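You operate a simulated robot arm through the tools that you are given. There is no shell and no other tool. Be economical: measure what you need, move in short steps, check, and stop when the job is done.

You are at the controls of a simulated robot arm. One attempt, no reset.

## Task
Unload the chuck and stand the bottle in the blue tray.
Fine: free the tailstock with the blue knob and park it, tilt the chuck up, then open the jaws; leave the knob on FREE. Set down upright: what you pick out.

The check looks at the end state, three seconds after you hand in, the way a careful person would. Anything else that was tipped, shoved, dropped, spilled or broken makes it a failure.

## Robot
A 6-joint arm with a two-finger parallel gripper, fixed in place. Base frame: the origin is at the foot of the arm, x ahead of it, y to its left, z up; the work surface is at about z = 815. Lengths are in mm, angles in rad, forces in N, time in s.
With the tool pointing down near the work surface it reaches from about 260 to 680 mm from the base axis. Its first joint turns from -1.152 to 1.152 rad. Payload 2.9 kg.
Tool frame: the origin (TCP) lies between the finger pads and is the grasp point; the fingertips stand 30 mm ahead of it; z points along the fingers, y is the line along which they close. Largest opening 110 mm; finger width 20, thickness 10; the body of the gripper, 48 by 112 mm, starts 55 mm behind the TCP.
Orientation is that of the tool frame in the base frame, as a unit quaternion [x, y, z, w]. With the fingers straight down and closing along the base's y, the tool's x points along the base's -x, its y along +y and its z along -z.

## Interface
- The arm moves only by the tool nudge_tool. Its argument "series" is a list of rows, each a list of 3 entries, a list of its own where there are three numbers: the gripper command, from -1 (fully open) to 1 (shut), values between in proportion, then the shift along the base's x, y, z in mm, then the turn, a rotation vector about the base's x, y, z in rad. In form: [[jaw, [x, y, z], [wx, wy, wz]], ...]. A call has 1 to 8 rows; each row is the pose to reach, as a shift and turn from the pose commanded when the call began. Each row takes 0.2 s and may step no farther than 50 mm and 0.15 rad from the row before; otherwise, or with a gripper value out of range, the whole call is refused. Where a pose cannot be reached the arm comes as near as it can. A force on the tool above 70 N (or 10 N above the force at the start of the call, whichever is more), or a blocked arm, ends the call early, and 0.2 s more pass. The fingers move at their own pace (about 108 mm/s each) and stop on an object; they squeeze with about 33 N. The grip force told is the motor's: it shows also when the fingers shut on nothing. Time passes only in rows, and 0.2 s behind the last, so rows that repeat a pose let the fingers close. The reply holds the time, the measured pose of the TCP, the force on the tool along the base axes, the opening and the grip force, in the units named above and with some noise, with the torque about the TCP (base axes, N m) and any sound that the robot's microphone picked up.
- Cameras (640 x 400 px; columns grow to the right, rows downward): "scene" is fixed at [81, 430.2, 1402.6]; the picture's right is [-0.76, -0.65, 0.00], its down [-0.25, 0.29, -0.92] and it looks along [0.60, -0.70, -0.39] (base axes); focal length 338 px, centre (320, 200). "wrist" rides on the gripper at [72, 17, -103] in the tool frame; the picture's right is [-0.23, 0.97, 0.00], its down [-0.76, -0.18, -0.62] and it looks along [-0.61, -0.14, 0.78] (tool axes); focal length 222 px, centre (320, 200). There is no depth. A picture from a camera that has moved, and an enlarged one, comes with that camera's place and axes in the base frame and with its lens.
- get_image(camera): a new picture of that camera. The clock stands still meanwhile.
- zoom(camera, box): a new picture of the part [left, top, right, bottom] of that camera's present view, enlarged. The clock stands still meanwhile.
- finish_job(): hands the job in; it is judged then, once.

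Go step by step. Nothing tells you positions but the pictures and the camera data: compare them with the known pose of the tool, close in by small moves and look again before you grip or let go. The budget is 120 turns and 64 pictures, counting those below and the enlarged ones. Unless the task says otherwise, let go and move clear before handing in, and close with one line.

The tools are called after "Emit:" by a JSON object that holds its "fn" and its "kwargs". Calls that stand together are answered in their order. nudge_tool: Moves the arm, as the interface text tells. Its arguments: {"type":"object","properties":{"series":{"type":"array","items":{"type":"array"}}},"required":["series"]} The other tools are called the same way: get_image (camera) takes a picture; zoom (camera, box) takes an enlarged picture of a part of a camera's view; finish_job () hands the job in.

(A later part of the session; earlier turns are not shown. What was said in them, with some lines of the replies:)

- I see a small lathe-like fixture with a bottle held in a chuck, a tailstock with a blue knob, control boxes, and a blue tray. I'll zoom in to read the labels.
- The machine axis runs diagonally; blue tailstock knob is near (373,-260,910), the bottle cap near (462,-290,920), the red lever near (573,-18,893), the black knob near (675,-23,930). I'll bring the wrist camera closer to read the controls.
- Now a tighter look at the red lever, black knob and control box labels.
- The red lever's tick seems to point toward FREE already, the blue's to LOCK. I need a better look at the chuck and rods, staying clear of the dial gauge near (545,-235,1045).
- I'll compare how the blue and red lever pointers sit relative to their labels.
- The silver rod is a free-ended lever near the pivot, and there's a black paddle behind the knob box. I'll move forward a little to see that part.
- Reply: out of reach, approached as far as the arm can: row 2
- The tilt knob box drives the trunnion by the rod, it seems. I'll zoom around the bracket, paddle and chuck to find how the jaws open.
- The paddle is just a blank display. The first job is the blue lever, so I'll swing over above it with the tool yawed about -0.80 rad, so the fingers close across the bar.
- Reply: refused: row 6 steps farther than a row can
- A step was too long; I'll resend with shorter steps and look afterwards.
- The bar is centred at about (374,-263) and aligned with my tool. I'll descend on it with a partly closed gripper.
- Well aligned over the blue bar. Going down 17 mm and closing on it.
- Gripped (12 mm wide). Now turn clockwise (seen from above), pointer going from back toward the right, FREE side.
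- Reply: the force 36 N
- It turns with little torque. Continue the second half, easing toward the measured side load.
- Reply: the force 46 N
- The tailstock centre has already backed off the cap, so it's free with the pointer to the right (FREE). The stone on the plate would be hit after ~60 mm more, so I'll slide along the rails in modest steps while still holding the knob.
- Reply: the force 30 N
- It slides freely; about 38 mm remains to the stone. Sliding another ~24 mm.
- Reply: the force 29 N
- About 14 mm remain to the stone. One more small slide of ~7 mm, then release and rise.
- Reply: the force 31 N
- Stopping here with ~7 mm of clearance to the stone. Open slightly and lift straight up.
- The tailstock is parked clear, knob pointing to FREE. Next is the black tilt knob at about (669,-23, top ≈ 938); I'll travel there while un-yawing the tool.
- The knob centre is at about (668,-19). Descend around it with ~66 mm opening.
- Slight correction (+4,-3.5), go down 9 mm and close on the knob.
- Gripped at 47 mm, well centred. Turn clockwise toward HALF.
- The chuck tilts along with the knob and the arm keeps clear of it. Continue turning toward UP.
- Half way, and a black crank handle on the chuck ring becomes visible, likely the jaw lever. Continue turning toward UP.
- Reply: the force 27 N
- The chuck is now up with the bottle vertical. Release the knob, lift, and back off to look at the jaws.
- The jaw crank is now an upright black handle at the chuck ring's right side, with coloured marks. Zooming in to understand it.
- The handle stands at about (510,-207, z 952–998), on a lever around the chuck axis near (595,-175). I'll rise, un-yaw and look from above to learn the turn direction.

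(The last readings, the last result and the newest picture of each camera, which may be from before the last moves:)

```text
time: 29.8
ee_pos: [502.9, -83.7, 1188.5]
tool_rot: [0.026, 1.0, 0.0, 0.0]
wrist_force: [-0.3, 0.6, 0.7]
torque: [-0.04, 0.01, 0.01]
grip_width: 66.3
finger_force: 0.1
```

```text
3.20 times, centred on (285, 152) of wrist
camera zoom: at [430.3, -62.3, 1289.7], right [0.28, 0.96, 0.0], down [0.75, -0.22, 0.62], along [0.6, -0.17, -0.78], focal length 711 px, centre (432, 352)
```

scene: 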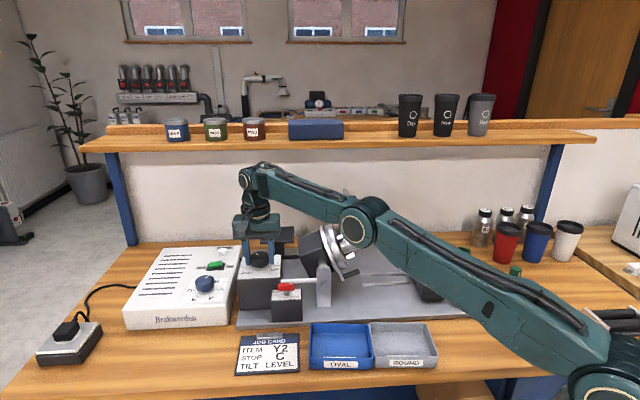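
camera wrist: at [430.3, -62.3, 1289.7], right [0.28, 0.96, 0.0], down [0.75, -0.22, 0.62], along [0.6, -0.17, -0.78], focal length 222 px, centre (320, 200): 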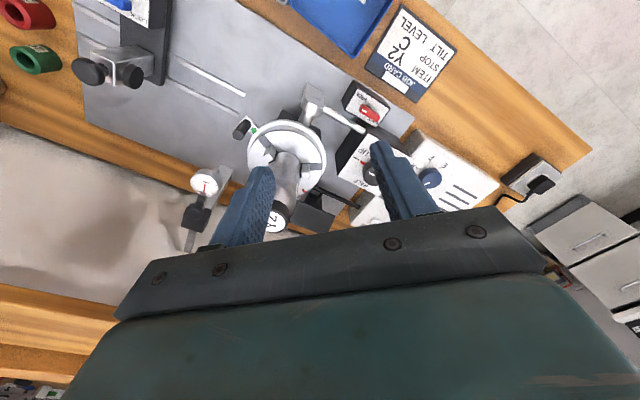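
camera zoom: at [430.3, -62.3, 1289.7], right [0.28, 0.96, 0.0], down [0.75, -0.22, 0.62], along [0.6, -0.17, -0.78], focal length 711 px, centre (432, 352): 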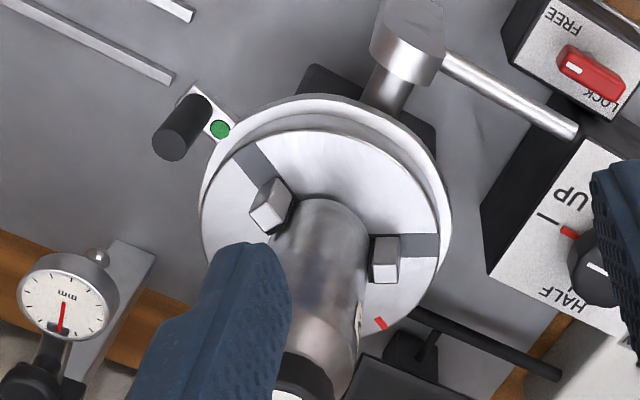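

There's a lever tab with a green dot and the handle at about (515,-200); the chuck axis is near (592,-167). I'll approach the handle from above with fingers straddling it tangentially, camera on the outer side.

Emit:
{"fn": "nudge_tool", "kwargs": {"series": [[0, [0, -40, 0], [0, 0, 0.15]], [0, [4, -80, -10], [0, 0, 0.3]], [0, [10, -116, -40], [0, 0, 0.44]], [0, [12, -116, -85], [0, 0, 0.44]], [0, [12, -116, -130], [0, 0, 0.44]], [0, [12, -116, -155], [0, 0, 0.44]]]}}

Emit:
{"fn": "get_image", "kwargs": {"camera": "wrist"}}

Emit:
{"fn": "zoom", "kwargs": {"camera": "scene", "box": [280, 140, 400, 260]}}

```text
time: 31.2
ee_pos: [513.4, -199.9, 1031.3]
tool_rot: [-0.191, 0.982, 0.0, -0.001]
wrist_force: [0.3, -0.6, 0.5]
torque: [-0.01, -0.01, 0.02]
grip_width: 54.8
finger_force: 0.1
```

```text
20 pictures are left
camera wrist: at [440.1, -209.4, 1135.4], right [-0.15, 0.99, 0.0], down [0.77, 0.12, 0.62], along [0.62, 0.1, -0.78], focal length 222 px, centre (320, 200)
```

wrist: 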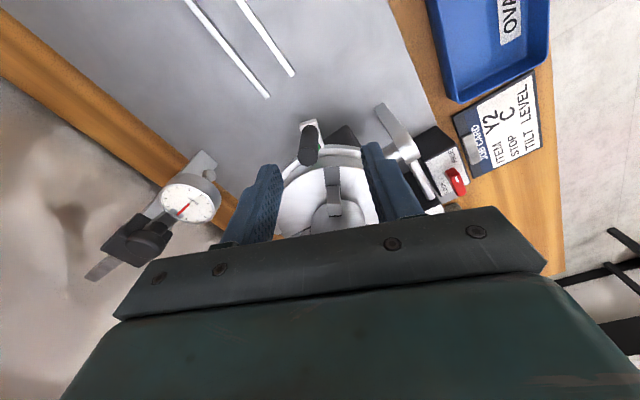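

```text
3.33 times, centred on (340, 200) of scene
camera zoom: at [81.0, 430.2, 1402.6], right [-0.76, -0.65, 0.0], down [-0.25, 0.29, -0.92], along [0.6, -0.7, -0.39], focal length 1127 px, centre (253, 200)
```

zoom: 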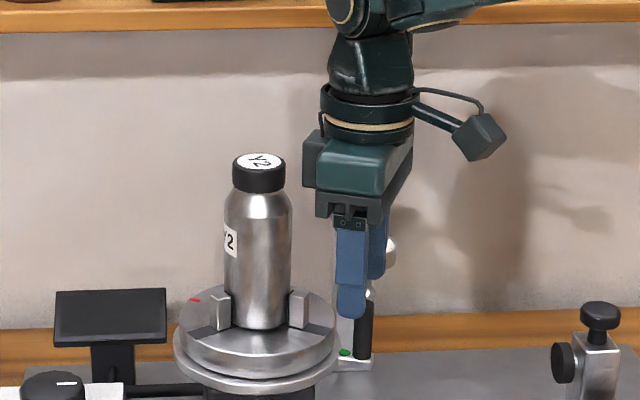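

Handle is at about (509,-205). Shift slightly, descend and grip it.

Emit:
{"fn": "nudge_tool", "kwargs": {"series": [[0, [-4, -5, 0], [0, 0, 0]], [0, [-4, -5, -25], [0, 0, 0]], [0, [-4, -5, -42], [0, 0, 0]], [1, [-4, -5, -42], [0, 0, 0]], [1, [-4, -5, -42], [0, 0, 0]], [1, [-4, -5, -42], [0, 0, 0]]]}}

Emit:
{"fn": "zoom", "kwargs": {"camera": "wrist", "box": [210, 60, 430, 230]}}

```text
time: 32.6
ee_pos: [509.6, -205.1, 991.5]
tool_rot: [-0.191, 0.982, 0.0, 0.001]
wrist_force: [0.3, -3.8, 2.1]
torque: [0.19, -0.48, -0.23]
grip_width: 14.9
finger_force: 44.7
```

```text
2.35 times, centred on (320, 145) of wrist
camera zoom: at [435.7, -215.8, 1093.5], right [-0.15, 0.99, 0.0], down [0.77, 0.12, 0.62], along [0.62, 0.1, -0.78], focal length 523 px, centre (320, 329)
```

zoom: 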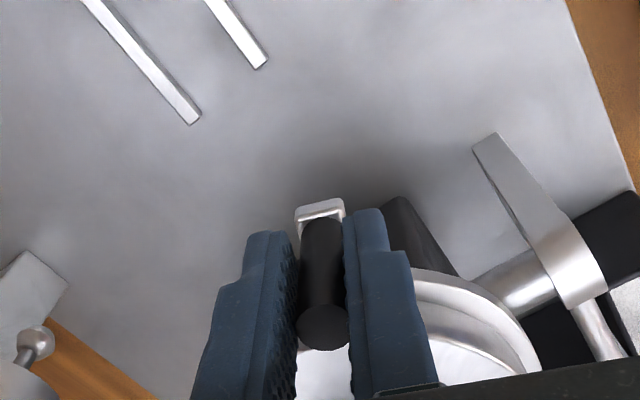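

Gripped the handle (15 mm). Try a small clockwise arc first (the clear side) and watch forces and jaws.

Emit:
{"fn": "nudge_tool", "kwargs": {"series": [[1, [-1.3, 4.6, 0], [0, 0, -0.05]], [1, [-2.5, 9.2, 0], [0, 0, -0.105]], [1, [-3.6, 13.8, 0], [0, 0, -0.157]]]}}

Emit:
{"fn": "zoom", "kwargs": {"camera": "scene", "box": [290, 170, 380, 260]}}

```text
time: 33.4
ee_pos: [505.3, -190.9, 991.6]
tool_rot: [-0.112, 0.994, 0.001, -0.001]
wrist_force: [-17.3, -5.2, 15.1]
torque: [0.02, -0.6, 0.04]
grip_width: 14.8
finger_force: 44.9
```

```text
4.44 times, centred on (335, 215) of scene
camera zoom: at [80.2, 430.2, 1402.7], right [-0.76, -0.65, 0.0], down [-0.25, 0.29, -0.92], along [0.6, -0.7, -0.39], focal length 1503 px, centre (253, 133)
```

zoom: 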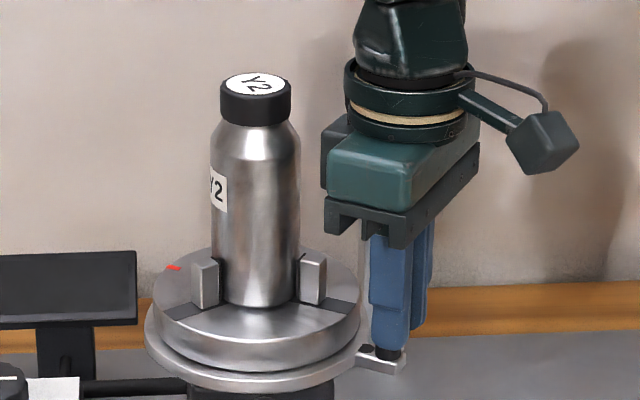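

Jaws have moved slightly outward and the dot has gone dark, so this direction opens them. Continue the arc (axis ≈ (597,-171), r ≈ 94).

Emit:
{"fn": "nudge_tool", "kwargs": {"series": [[1, [-3, 8, 0], [0, 0, -0.087]], [1, [-3.6, 16.2, 0], [0, 0, -0.175]], [1, [-3.6, 24.4, 0], [0, 0, -0.262]], [1, [-2.8, 32.6, 0], [0, 0, -0.35]]]}}

Emit:
{"fn": "zoom", "kwargs": {"camera": "scene", "box": [290, 170, 380, 260]}}

```text
time: 34.4
ee_pos: [503.8, -158.1, 990.0]
tool_rot: [0.062, 0.998, 0.0, 0.0]
wrist_force: [-14.6, 0.6, 19.7]
torque: [0.32, 0.02, -0.05]
grip_width: 14.8
finger_force: 44.7
```

```text
4.44 times, centred on (335, 215) of scene
camera zoom: at [80.2, 430.3, 1402.6], right [-0.76, -0.65, 0.0], down [-0.25, 0.29, -0.92], along [0.6, -0.7, -0.39], focal length 1503 px, centre (253, 133)
```

zoom: 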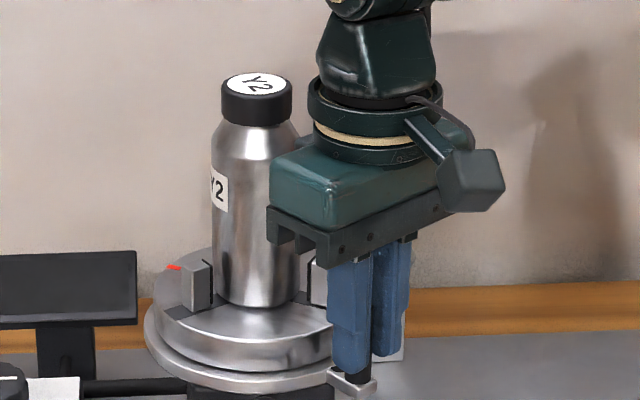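

Jaws are opening visibly with the bottle standing still. Continue the arc toward its stop.

Emit:
{"fn": "nudge_tool", "kwargs": {"series": [[1, [1, 9.8, 0], [0, 0, -0.105]], [1, [3.9, 19.2, 0], [0, 0, -0.21]], [1, [7.7, 28.3, 0], [0, 0, -0.315]], [1, [12.5, 36.9, 0], [0, 0, -0.42]]]}}

Emit:
{"fn": "zoom", "kwargs": {"camera": "scene", "box": [290, 170, 380, 260]}}

```text
time: 35.4
ee_pos: [516.3, -120.4, 990.6]
tool_rot: [0.269, 0.963, -0.001, 0.001]
wrist_force: [-6.5, 2.9, 18.3]
torque: [0.16, 0.12, -0.07]
grip_width: 14.5
finger_force: 44.8
```

```text
4.44 times, centred on (335, 215) of scene
camera zoom: at [80.5, 430.4, 1402.6], right [-0.76, -0.65, 0.0], down [-0.25, 0.29, -0.92], along [0.6, -0.7, -0.39], focal length 1503 px, centre (253, 133)
```

zoom: 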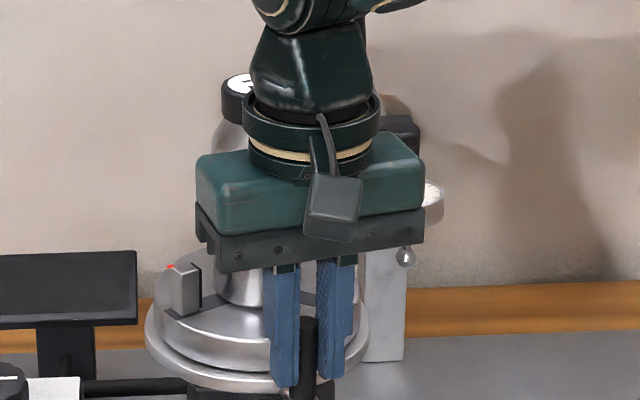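

Still moving freely; a bit further until it meets a stop.

Emit:
{"fn": "nudge_tool", "kwargs": {"series": [[1, [5.2, 6.2, 0], [0, 0, -0.09]], [1, [10.4, 12.5, 0], [0, 0, -0.18]], [1, [16.2, 18.3, 0], [0, 0, -0.27]]]}}

Emit:
{"fn": "zoom", "kwargs": {"camera": "wrist", "box": [210, 60, 430, 230]}}

```text
time: 36.2
ee_pos: [530.6, -104.5, 990.2]
tool_rot: [0.397, 0.918, -0.001, -0.001]
wrist_force: [-17.7, 1.6, 21.9]
torque: [0.1, -0.01, 0.0]
grip_width: 15.1
finger_force: 44.6
```

```text
2.35 times, centred on (320, 145) of wrist
camera zoom: at [493.7, -38.8, 1093.3], right [0.87, 0.5, 0.0], down [0.39, -0.68, 0.62], along [0.31, -0.54, -0.78], focal length 523 px, centre (320, 329)
```

zoom: 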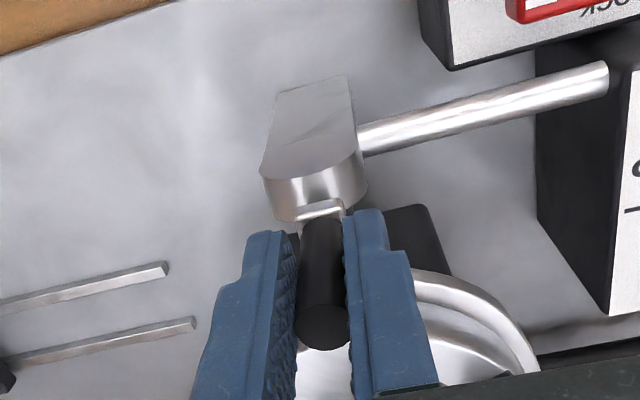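

It appears to have reached its stop (force rising). Release and rise straight up, then inspect.

Emit:
{"fn": "nudge_tool", "kwargs": {"series": [[0.4, [0, 0, 0], [0, 0, 0]], [0.4, [0, 0, 0], [0, 0, 0]], [0.4, [0, 0, 40], [0, 0, 0]], [0.4, [0, 0, 85], [0, 0, 0]], [0.4, [-15, 20, 130], [0, 0, 0]], [0.4, [-30, 50, 165], [0, 0, 0]]]}}

Emit:
{"fn": "zoom", "kwargs": {"camera": "scene", "box": [280, 160, 370, 260]}}

Emit:
{"fn": "get_image", "kwargs": {"camera": "wrist"}}

```text
refused: row 5 steps farther than a row can; nothing moved
```

```text
4.00 times, centred on (325, 210) of scene
camera zoom: at [80.1, 430.3, 1402.6], right [-0.76, -0.65, 0.0], down [-0.25, 0.29, -0.92], along [0.6, -0.7, -0.39], focal length 1353 px, centre (300, 160)
```

zoom: 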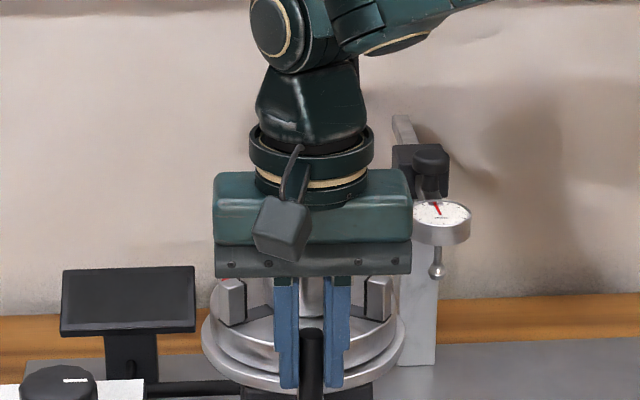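

```text
12 pictures are left
camera wrist: at [493.7, -38.8, 1093.3], right [0.87, 0.5, 0.0], down [0.39, -0.68, 0.62], along [0.31, -0.54, -0.78], focal length 222 px, centre (320, 200)
```

wrist: 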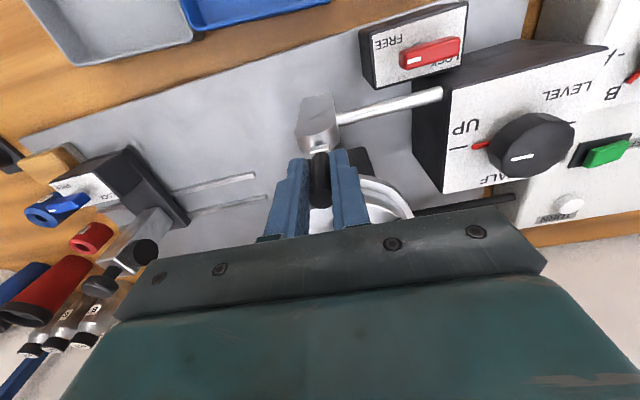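

A row was too long; resend. (12 pictures left, so I'll be sparing.)

Emit:
{"fn": "nudge_tool", "kwargs": {"series": [[0.4, [0, 0, 0], [0, 0, 0]], [0.4, [0, 0, 0], [0, 0, 0]], [0.4, [0, 0, 40], [0, 0, 0]], [0.4, [0, 0, 85], [0, 0, 0]], [0.4, [-10, 15, 125], [0, 0, 0]], [0.4, [-20, 35, 160], [0, 0, 0]], [-1, [-30, 60, 190], [0, 0, 0]]]}}

Emit:
{"fn": "zoom", "kwargs": {"camera": "scene", "box": [280, 160, 370, 260]}}

```text
time: 37.8
ee_pos: [502.9, -43.9, 1180.4]
tool_rot: [0.395, 0.919, 0.0, 0.001]
wrist_force: [-0.2, -0.4, -0.6]
torque: [-0.01, -0.01, 0.0]
grip_width: 109.6
finger_force: 0.0
```

```text
4.00 times, centred on (325, 210) of scene
camera zoom: at [81.0, 430.2, 1402.6], right [-0.76, -0.65, 0.0], down [-0.25, 0.29, -0.92], along [0.6, -0.7, -0.39], focal length 1353 px, centre (300, 160)
```

zoom: 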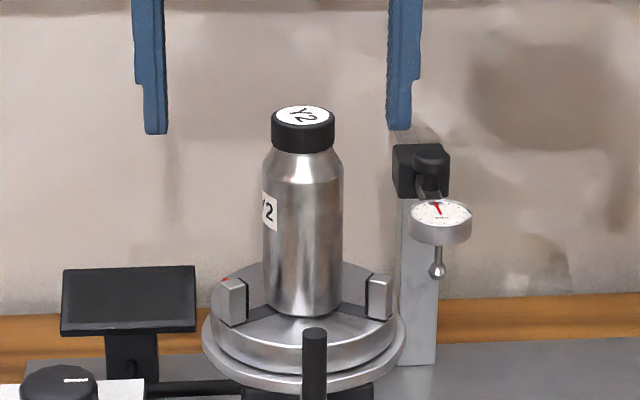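

Jaws are open and the bottle stands freely. I'll approach from the front with open fingers (closing along the machine axis), first to a hover for a sighting.

Emit:
{"fn": "nudge_tool", "kwargs": {"series": [[-1, [12, -20, -10], [0, 0, 0]], [-1, [25, -45, -20], [0, 0, 0]], [-1, [38, -65, -30], [0, 0, 0]]]}}

Emit:
{"fn": "get_image", "kwargs": {"camera": "wrist"}}

```text
time: 38.6
ee_pos: [540.2, -109.0, 1150.4]
tool_rot: [0.395, 0.919, 0.0, 0.0]
wrist_force: [0.4, 1.0, -0.1]
torque: [0.03, -0.01, -0.03]
grip_width: 110.2
finger_force: 0.1
```

```text
10 pictures are left
camera wrist: at [502.1, -43.4, 1253.1], right [0.86, 0.5, 0.0], down [0.39, -0.68, 0.62], along [0.31, -0.54, -0.78], focal length 222 px, centre (320, 200)
```

wrist: 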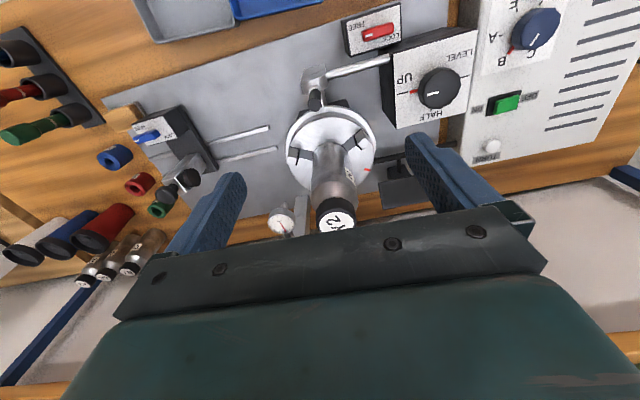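

The bottle's cap is at about (591,-167,1096). I'll descend in front of it to z ≈ 1054 and slide in with fingers straddling it.

Emit:
{"fn": "nudge_tool", "kwargs": {"series": [[-1, [0, 0, -45], [0, 0, 0]], [-1, [0, 0, -92], [0, 0, 0]], [-1, [17, -19, -94], [0, 0, 0]], [-1, [34, -38, -94], [0, 0, 0]], [-1, [50, -57, -94], [0, 0, 0]]]}}

Emit:
{"fn": "zoom", "kwargs": {"camera": "scene", "box": [280, 140, 380, 260]}}

```text
time: 39.8
ee_pos: [591.8, -164.5, 1056.0]
tool_rot: [0.396, 0.918, -0.001, 0.0]
wrist_force: [-0.2, -0.2, 0.2]
torque: [-0.05, -0.02, 0.0]
grip_width: 110.1
finger_force: 0.1
```

```text
3.33 times, centred on (330, 200) of scene
camera zoom: at [81.0, 430.2, 1402.6], right [-0.76, -0.65, 0.0], down [-0.25, 0.29, -0.92], along [0.6, -0.7, -0.39], focal length 1127 px, centre (287, 200)
```

zoom: 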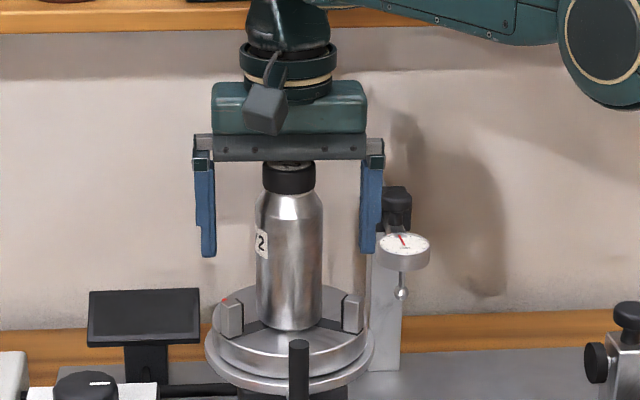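

Well centred. Nudge slightly in and close on the bottle, then check the grip.

Emit:
{"fn": "nudge_tool", "kwargs": {"series": [[-1, [2, -2.5, -1], [0, 0, 0]], [0, [2, -2.5, -1], [0, 0, 0]], [0.6, [2, -2.5, -1], [0, 0, 0]], [1, [2, -2.5, -1], [0, 0, 0]], [1, [2, -2.5, -1], [0, 0, 0]], [1, [2, -2.5, -1], [0, 0, 0]]]}}

```text
time: 41.2
ee_pos: [594.3, -167.3, 1056.4]
tool_rot: [0.395, 0.919, 0.0, 0.0]
wrist_force: [-0.1, -0.7, 0.4]
torque: [-0.04, -0.05, 0.02]
grip_width: 51.4
finger_force: 33.0
```

Gripped at 51 mm. Lift straight up out of the jaws.

Emit:
{"fn": "nudge_tool", "kwargs": {"series": [[1, [0, 0, 10], [0, 0, 0]], [1, [0, 0, 25], [0, 0, 0]], [1, [0, 0, 40], [0, 0, 0]], [1, [0, 0, 55], [0, 0, 0]]]}}

Emit:
{"fn": "get_image", "kwargs": {"camera": "scene"}}

```text
time: 42.2
ee_pos: [591.9, -166.8, 1110.9]
tool_rot: [0.396, 0.918, 0.0, 0.0]
wrist_force: [0.8, 0.5, -2.0]
torque: [-0.05, -0.02, -0.02]
grip_width: 51.2
finger_force: 33.2
```

```text
8 pictures are left
```

scene: 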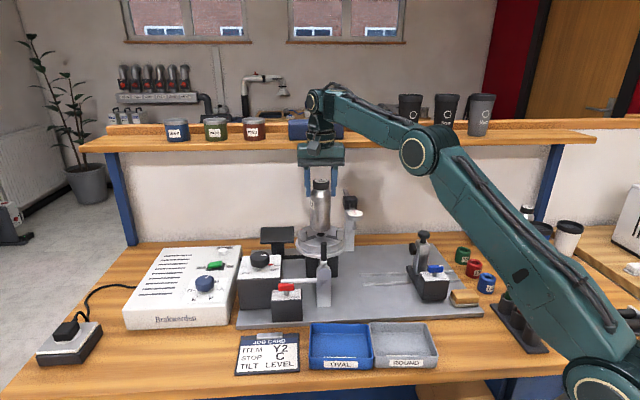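

The bottle is clear of the jaws. Move back toward the arm, rise, then over to the blue tray (centre ≈ (408,-16)).

Emit:
{"fn": "nudge_tool", "kwargs": {"series": [[1, [-30, 0, 15], [0, 0, 0]], [1, [-65, 0, 30], [0, 0, 0]], [1, [-95, 15, 40], [0, 0, 0]], [1, [-120, 45, 40], [0, 0, 0]], [1, [-145, 80, 40], [0, 0, 0]], [1, [-165, 115, 30], [0, 0, 0]], [1, [-180, 143, 0], [0, 0, 0]], [1, [-184, 150, -30], [0, 0, 0]]]}}

Emit:
{"fn": "get_image", "kwargs": {"camera": "scene"}}

Emit:
{"fn": "get_image", "kwargs": {"camera": "wrist"}}

```text
time: 44.0
ee_pos: [408.6, -17.6, 1080.1]
tool_rot: [0.396, 0.918, 0.0, 0.0]
wrist_force: [-0.4, -0.4, -1.0]
torque: [-0.04, 0.01, 0.02]
grip_width: 50.6
finger_force: 32.8
```

```text
7 pictures are left
```

scene: 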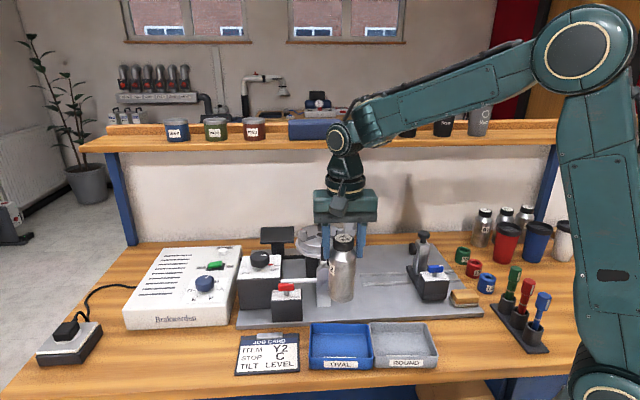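

```text
6 pictures are left
camera wrist: at [370.5, 47.4, 1182.3], right [0.86, 0.5, 0.0], down [0.39, -0.68, 0.62], along [0.32, -0.54, -0.78], focal length 222 px, centre (320, 200)
```

wrist: 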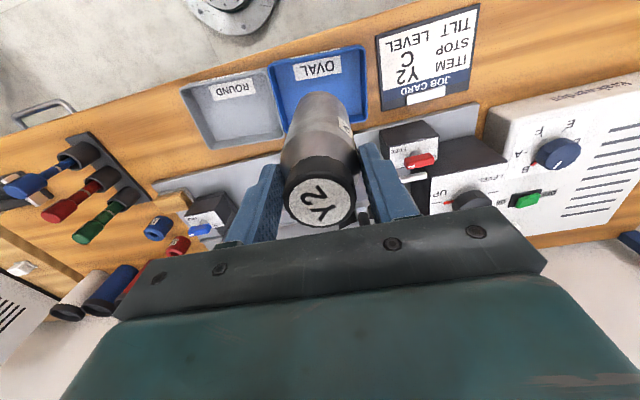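

The tray centre is at (410,-16), right below. The bottle seems to have slipped ~27 mm down in the grip (only the fingertips hold), so I'll lower gently and check.

Emit:
{"fn": "nudge_tool", "kwargs": {"series": [[1, [0.5, 0.5, -8], [0, 0, 0]], [1, [1, 1, -22], [0, 0, 0]], [1, [1.5, 1, -38], [0, 0, 0]], [1, [1.5, 1, -55], [0, 0, 0]], [1, [1.5, 1, -72], [0, 0, 0]], [1, [1.5, 1, -88], [0, 0, 0]], [1, [1.5, 1, -100], [0, 0, 0]], [1, [1.5, 1, -106], [0, 0, 0]]]}}

Emit:
{"fn": "zoom", "kwargs": {"camera": "scene", "box": [290, 260, 390, 380]}}

```text
time: 45.8
ee_pos: [410.4, -17.6, 973.7]
tool_rot: [0.395, 0.919, 0.0, 0.001]
wrist_force: [-0.5, 0.3, -1.3]
torque: [-0.01, 0.0, 0.0]
grip_width: 50.8
finger_force: 32.7
```

```text
3.33 times, centred on (340, 320) of scene
camera zoom: at [81.0, 430.2, 1402.6], right [-0.76, -0.65, 0.0], down [-0.25, 0.29, -0.92], along [0.6, -0.7, -0.39], focal length 1127 px, centre (253, -200)
```

zoom: 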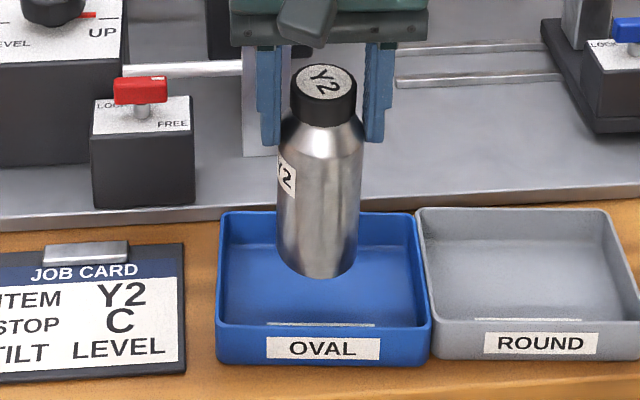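

The bottle hangs ~37 mm above the tray floor, centred. Lower gradually.

Emit:
{"fn": "nudge_tool", "kwargs": {"series": [[1, [0, 1, -8], [0, 0, 0]], [1, [0, 1, -16], [0, 0, 0]], [1, [0, 1, -24], [0, 0, 0]], [1, [0, 1, -28], [0, 0, 0]], [1, [0, 1, -31], [0, 0, 0]]]}}

```text
time: 47.0
ee_pos: [410.7, -14.1, 942.5]
tool_rot: [0.396, 0.918, 0.0, 0.0]
wrist_force: [-0.7, 0.5, -2.6]
torque: [-0.02, 0.02, -0.01]
grip_width: 50.7
finger_force: 33.3
```

Emit:
{"fn": "nudge_tool", "kwargs": {"series": [[1, [0, 0, -2], [0, 0, 0]], [1, [0, 0, -4], [0, 0, 0]], [1, [0, 0, -6], [0, 0, 0]]]}}

Emit:
{"fn": "zoom", "kwargs": {"camera": "scene", "box": [290, 260, 390, 380]}}

```text
time: 47.8
ee_pos: [410.7, -15.1, 937.1]
tool_rot: [0.395, 0.919, 0.001, 0.0]
wrist_force: [-0.3, -0.8, -1.8]
torque: [0.05, 0.03, 0.06]
grip_width: 50.8
finger_force: 32.3
```

```text
3.33 times, centred on (340, 320) of scene
camera zoom: at [81.0, 430.2, 1402.6], right [-0.76, -0.65, 0.0], down [-0.25, 0.29, -0.92], along [0.6, -0.7, -0.39], focal length 1127 px, centre (253, -200)
```

zoom: 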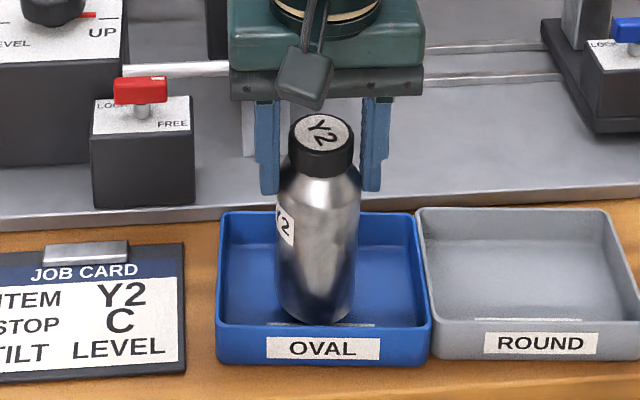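

Almost on the floor. Continue in 1–2 mm steps until contact registers.

Emit:
{"fn": "nudge_tool", "kwargs": {"series": [[1, [0, 0, -1.5], [0, 0, 0]], [1, [0, 0, -3], [0, 0, 0]], [1, [0, 0, -3], [0, 0, 0]]]}}

```text
time: 48.6
ee_pos: [409.6, -16.7, 933.5]
tool_rot: [0.395, 0.919, 0.001, 0.001]
wrist_force: [0.4, 0.1, -2.0]
torque: [0.0, 0.01, -0.02]
grip_width: 51.0
finger_force: 33.0
```

Emit:
{"fn": "nudge_tool", "kwargs": {"series": [[1, [0, 0, -1.5], [0, 0, 0]], [1, [0, 0, -3], [0, 0, 0]], [1, [0, 0, -3], [0, 0, 0]]]}}

```text
time: 49.4
ee_pos: [409.9, -14.5, 930.8]
tool_rot: [0.396, 0.918, 0.0, 0.0]
wrist_force: [-0.6, -0.4, -2.0]
torque: [0.01, -0.01, 0.01]
grip_width: 51.0
finger_force: 33.0
```

No contact yet; a few more millimetres.

Emit:
{"fn": "nudge_tool", "kwargs": {"series": [[1, [0, 0, -1.5], [0, 0, 0]], [1, [0, 0, -3], [0, 0, 0]], [1, [0, 0, -3], [0, 0, 0]]]}}

```text
time: 50.2
ee_pos: [410.4, -14.8, 929.1]
tool_rot: [0.396, 0.918, 0.0, 0.001]
wrist_force: [-0.3, 0.5, -1.1]
torque: [-0.02, 0.02, 0.02]
grip_width: 50.6
finger_force: 33.0
```

Emit:
{"fn": "nudge_tool", "kwargs": {"series": [[1, [0, 0, -1.5], [0, 0, 0]], [1, [0, 0, -3], [0, 0, 0]], [1, [0, 0, -3], [0, 0, 0]]]}}

```text
time: 51.0
ee_pos: [410.8, -16.3, 925.9]
tool_rot: [0.396, 0.918, 0.0, 0.0]
wrist_force: [0.3, 0.0, -1.8]
torque: [0.03, 0.0, 0.01]
grip_width: 50.8
finger_force: 32.8
```

Emit:
{"fn": "nudge_tool", "kwargs": {"series": [[1, [0, 0, -1.5], [0, 0, 0]], [1, [0, 0, -3], [0, 0, 0]], [1, [0, 0, -3], [0, 0, 0]]]}}

Emit:
{"fn": "zoom", "kwargs": {"camera": "scene", "box": [300, 290, 380, 375]}}

```text
time: 51.8
ee_pos: [409.9, -15.8, 923.5]
tool_rot: [0.396, 0.918, 0.001, 0.0]
wrist_force: [-2.9, 1.0, 11.1]
torque: [-0.15, 0.46, -0.07]
grip_width: 50.7
finger_force: 33.1
```

```text
4.71 times, centred on (340, 332) of scene
camera zoom: at [80.8, 430.3, 1402.6], right [-0.76, -0.65, 0.0], down [-0.25, 0.29, -0.92], along [0.6, -0.7, -0.39], focal length 1591 px, centre (226, -424)
```

zoom: 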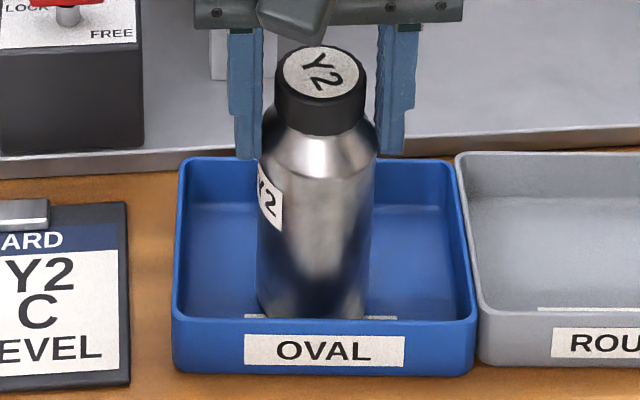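

Contact felt (≈11 N). Press a touch to seat it, then open gradually and rise straight up.

Emit:
{"fn": "nudge_tool", "kwargs": {"series": [[1, [0, 0, -0.7], [0, 0, 0]], [0.05, [0, 0, -0.5], [0, 0, 0]], [0.02, [0, 0, -0.5], [0, 0, 0]], [-0.02, [0, 0, -0.5], [0, 0, 0]], [-0.1, [0, 0, 0], [0, 0, 0]], [-0.4, [0, 0, 0], [0, 0, 0]], [-0.6, [0, 0, 0], [0, 0, 0]]]}}

Emit:
{"fn": "nudge_tool", "kwargs": {"series": [[-0.6, [0, 0, 15], [0, 0, 0]], [-0.6, [0, 0, 40], [0, 0, 0]], [-0.6, [0, 0, 80], [0, 0, 0]], [-0.6, [0, 0, 125], [0, 0, 0]], [-0.6, [0, 0, 170], [0, 0, 0]], [-0.6, [-10, 40, 190], [0, 0, 0]], [-0.6, [-20, 85, 200], [0, 0, 0]]]}}

Emit:
{"fn": "get_image", "kwargs": {"camera": "scene"}}

```text
time: 53.4
ee_pos: [410.4, -15.8, 921.2]
tool_rot: [0.395, 0.919, 0.0, -0.001]
wrist_force: [-0.3, 0.0, -0.2]
torque: [-0.02, 0.01, 0.0]
grip_width: 88.0
finger_force: 0.1
```

```text
time: 55.0
ee_pos: [390.8, 69.0, 1122.1]
tool_rot: [0.395, 0.919, 0.0, 0.0]
wrist_force: [-0.4, 0.0, 0.0]
torque: [0.02, 0.0, -0.01]
grip_width: 87.8
finger_force: 0.1
```

```text
2 pictures are left
```

scene: 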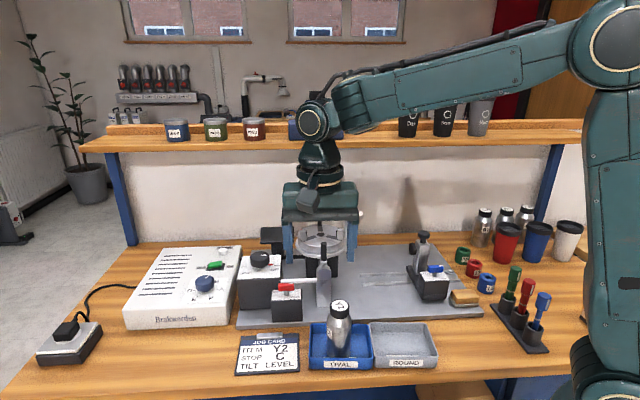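

The bottle stands upright in the blue tray, the chuck is up with its jaws open, and the tailstock is backed off with its knob on FREE. The arm is clear, so I'm handing in.

Emit:
{"fn": "finish_job", "kwargs": {}}

```text
The job is handed in.
```

The Y2 bottle stands upright in the blue tray; the chuck is up with its jaws open, and the knob is on FREE. I parked the tailstock about 65 mm back, short of the rail end, because the stone on the plate was in its way.
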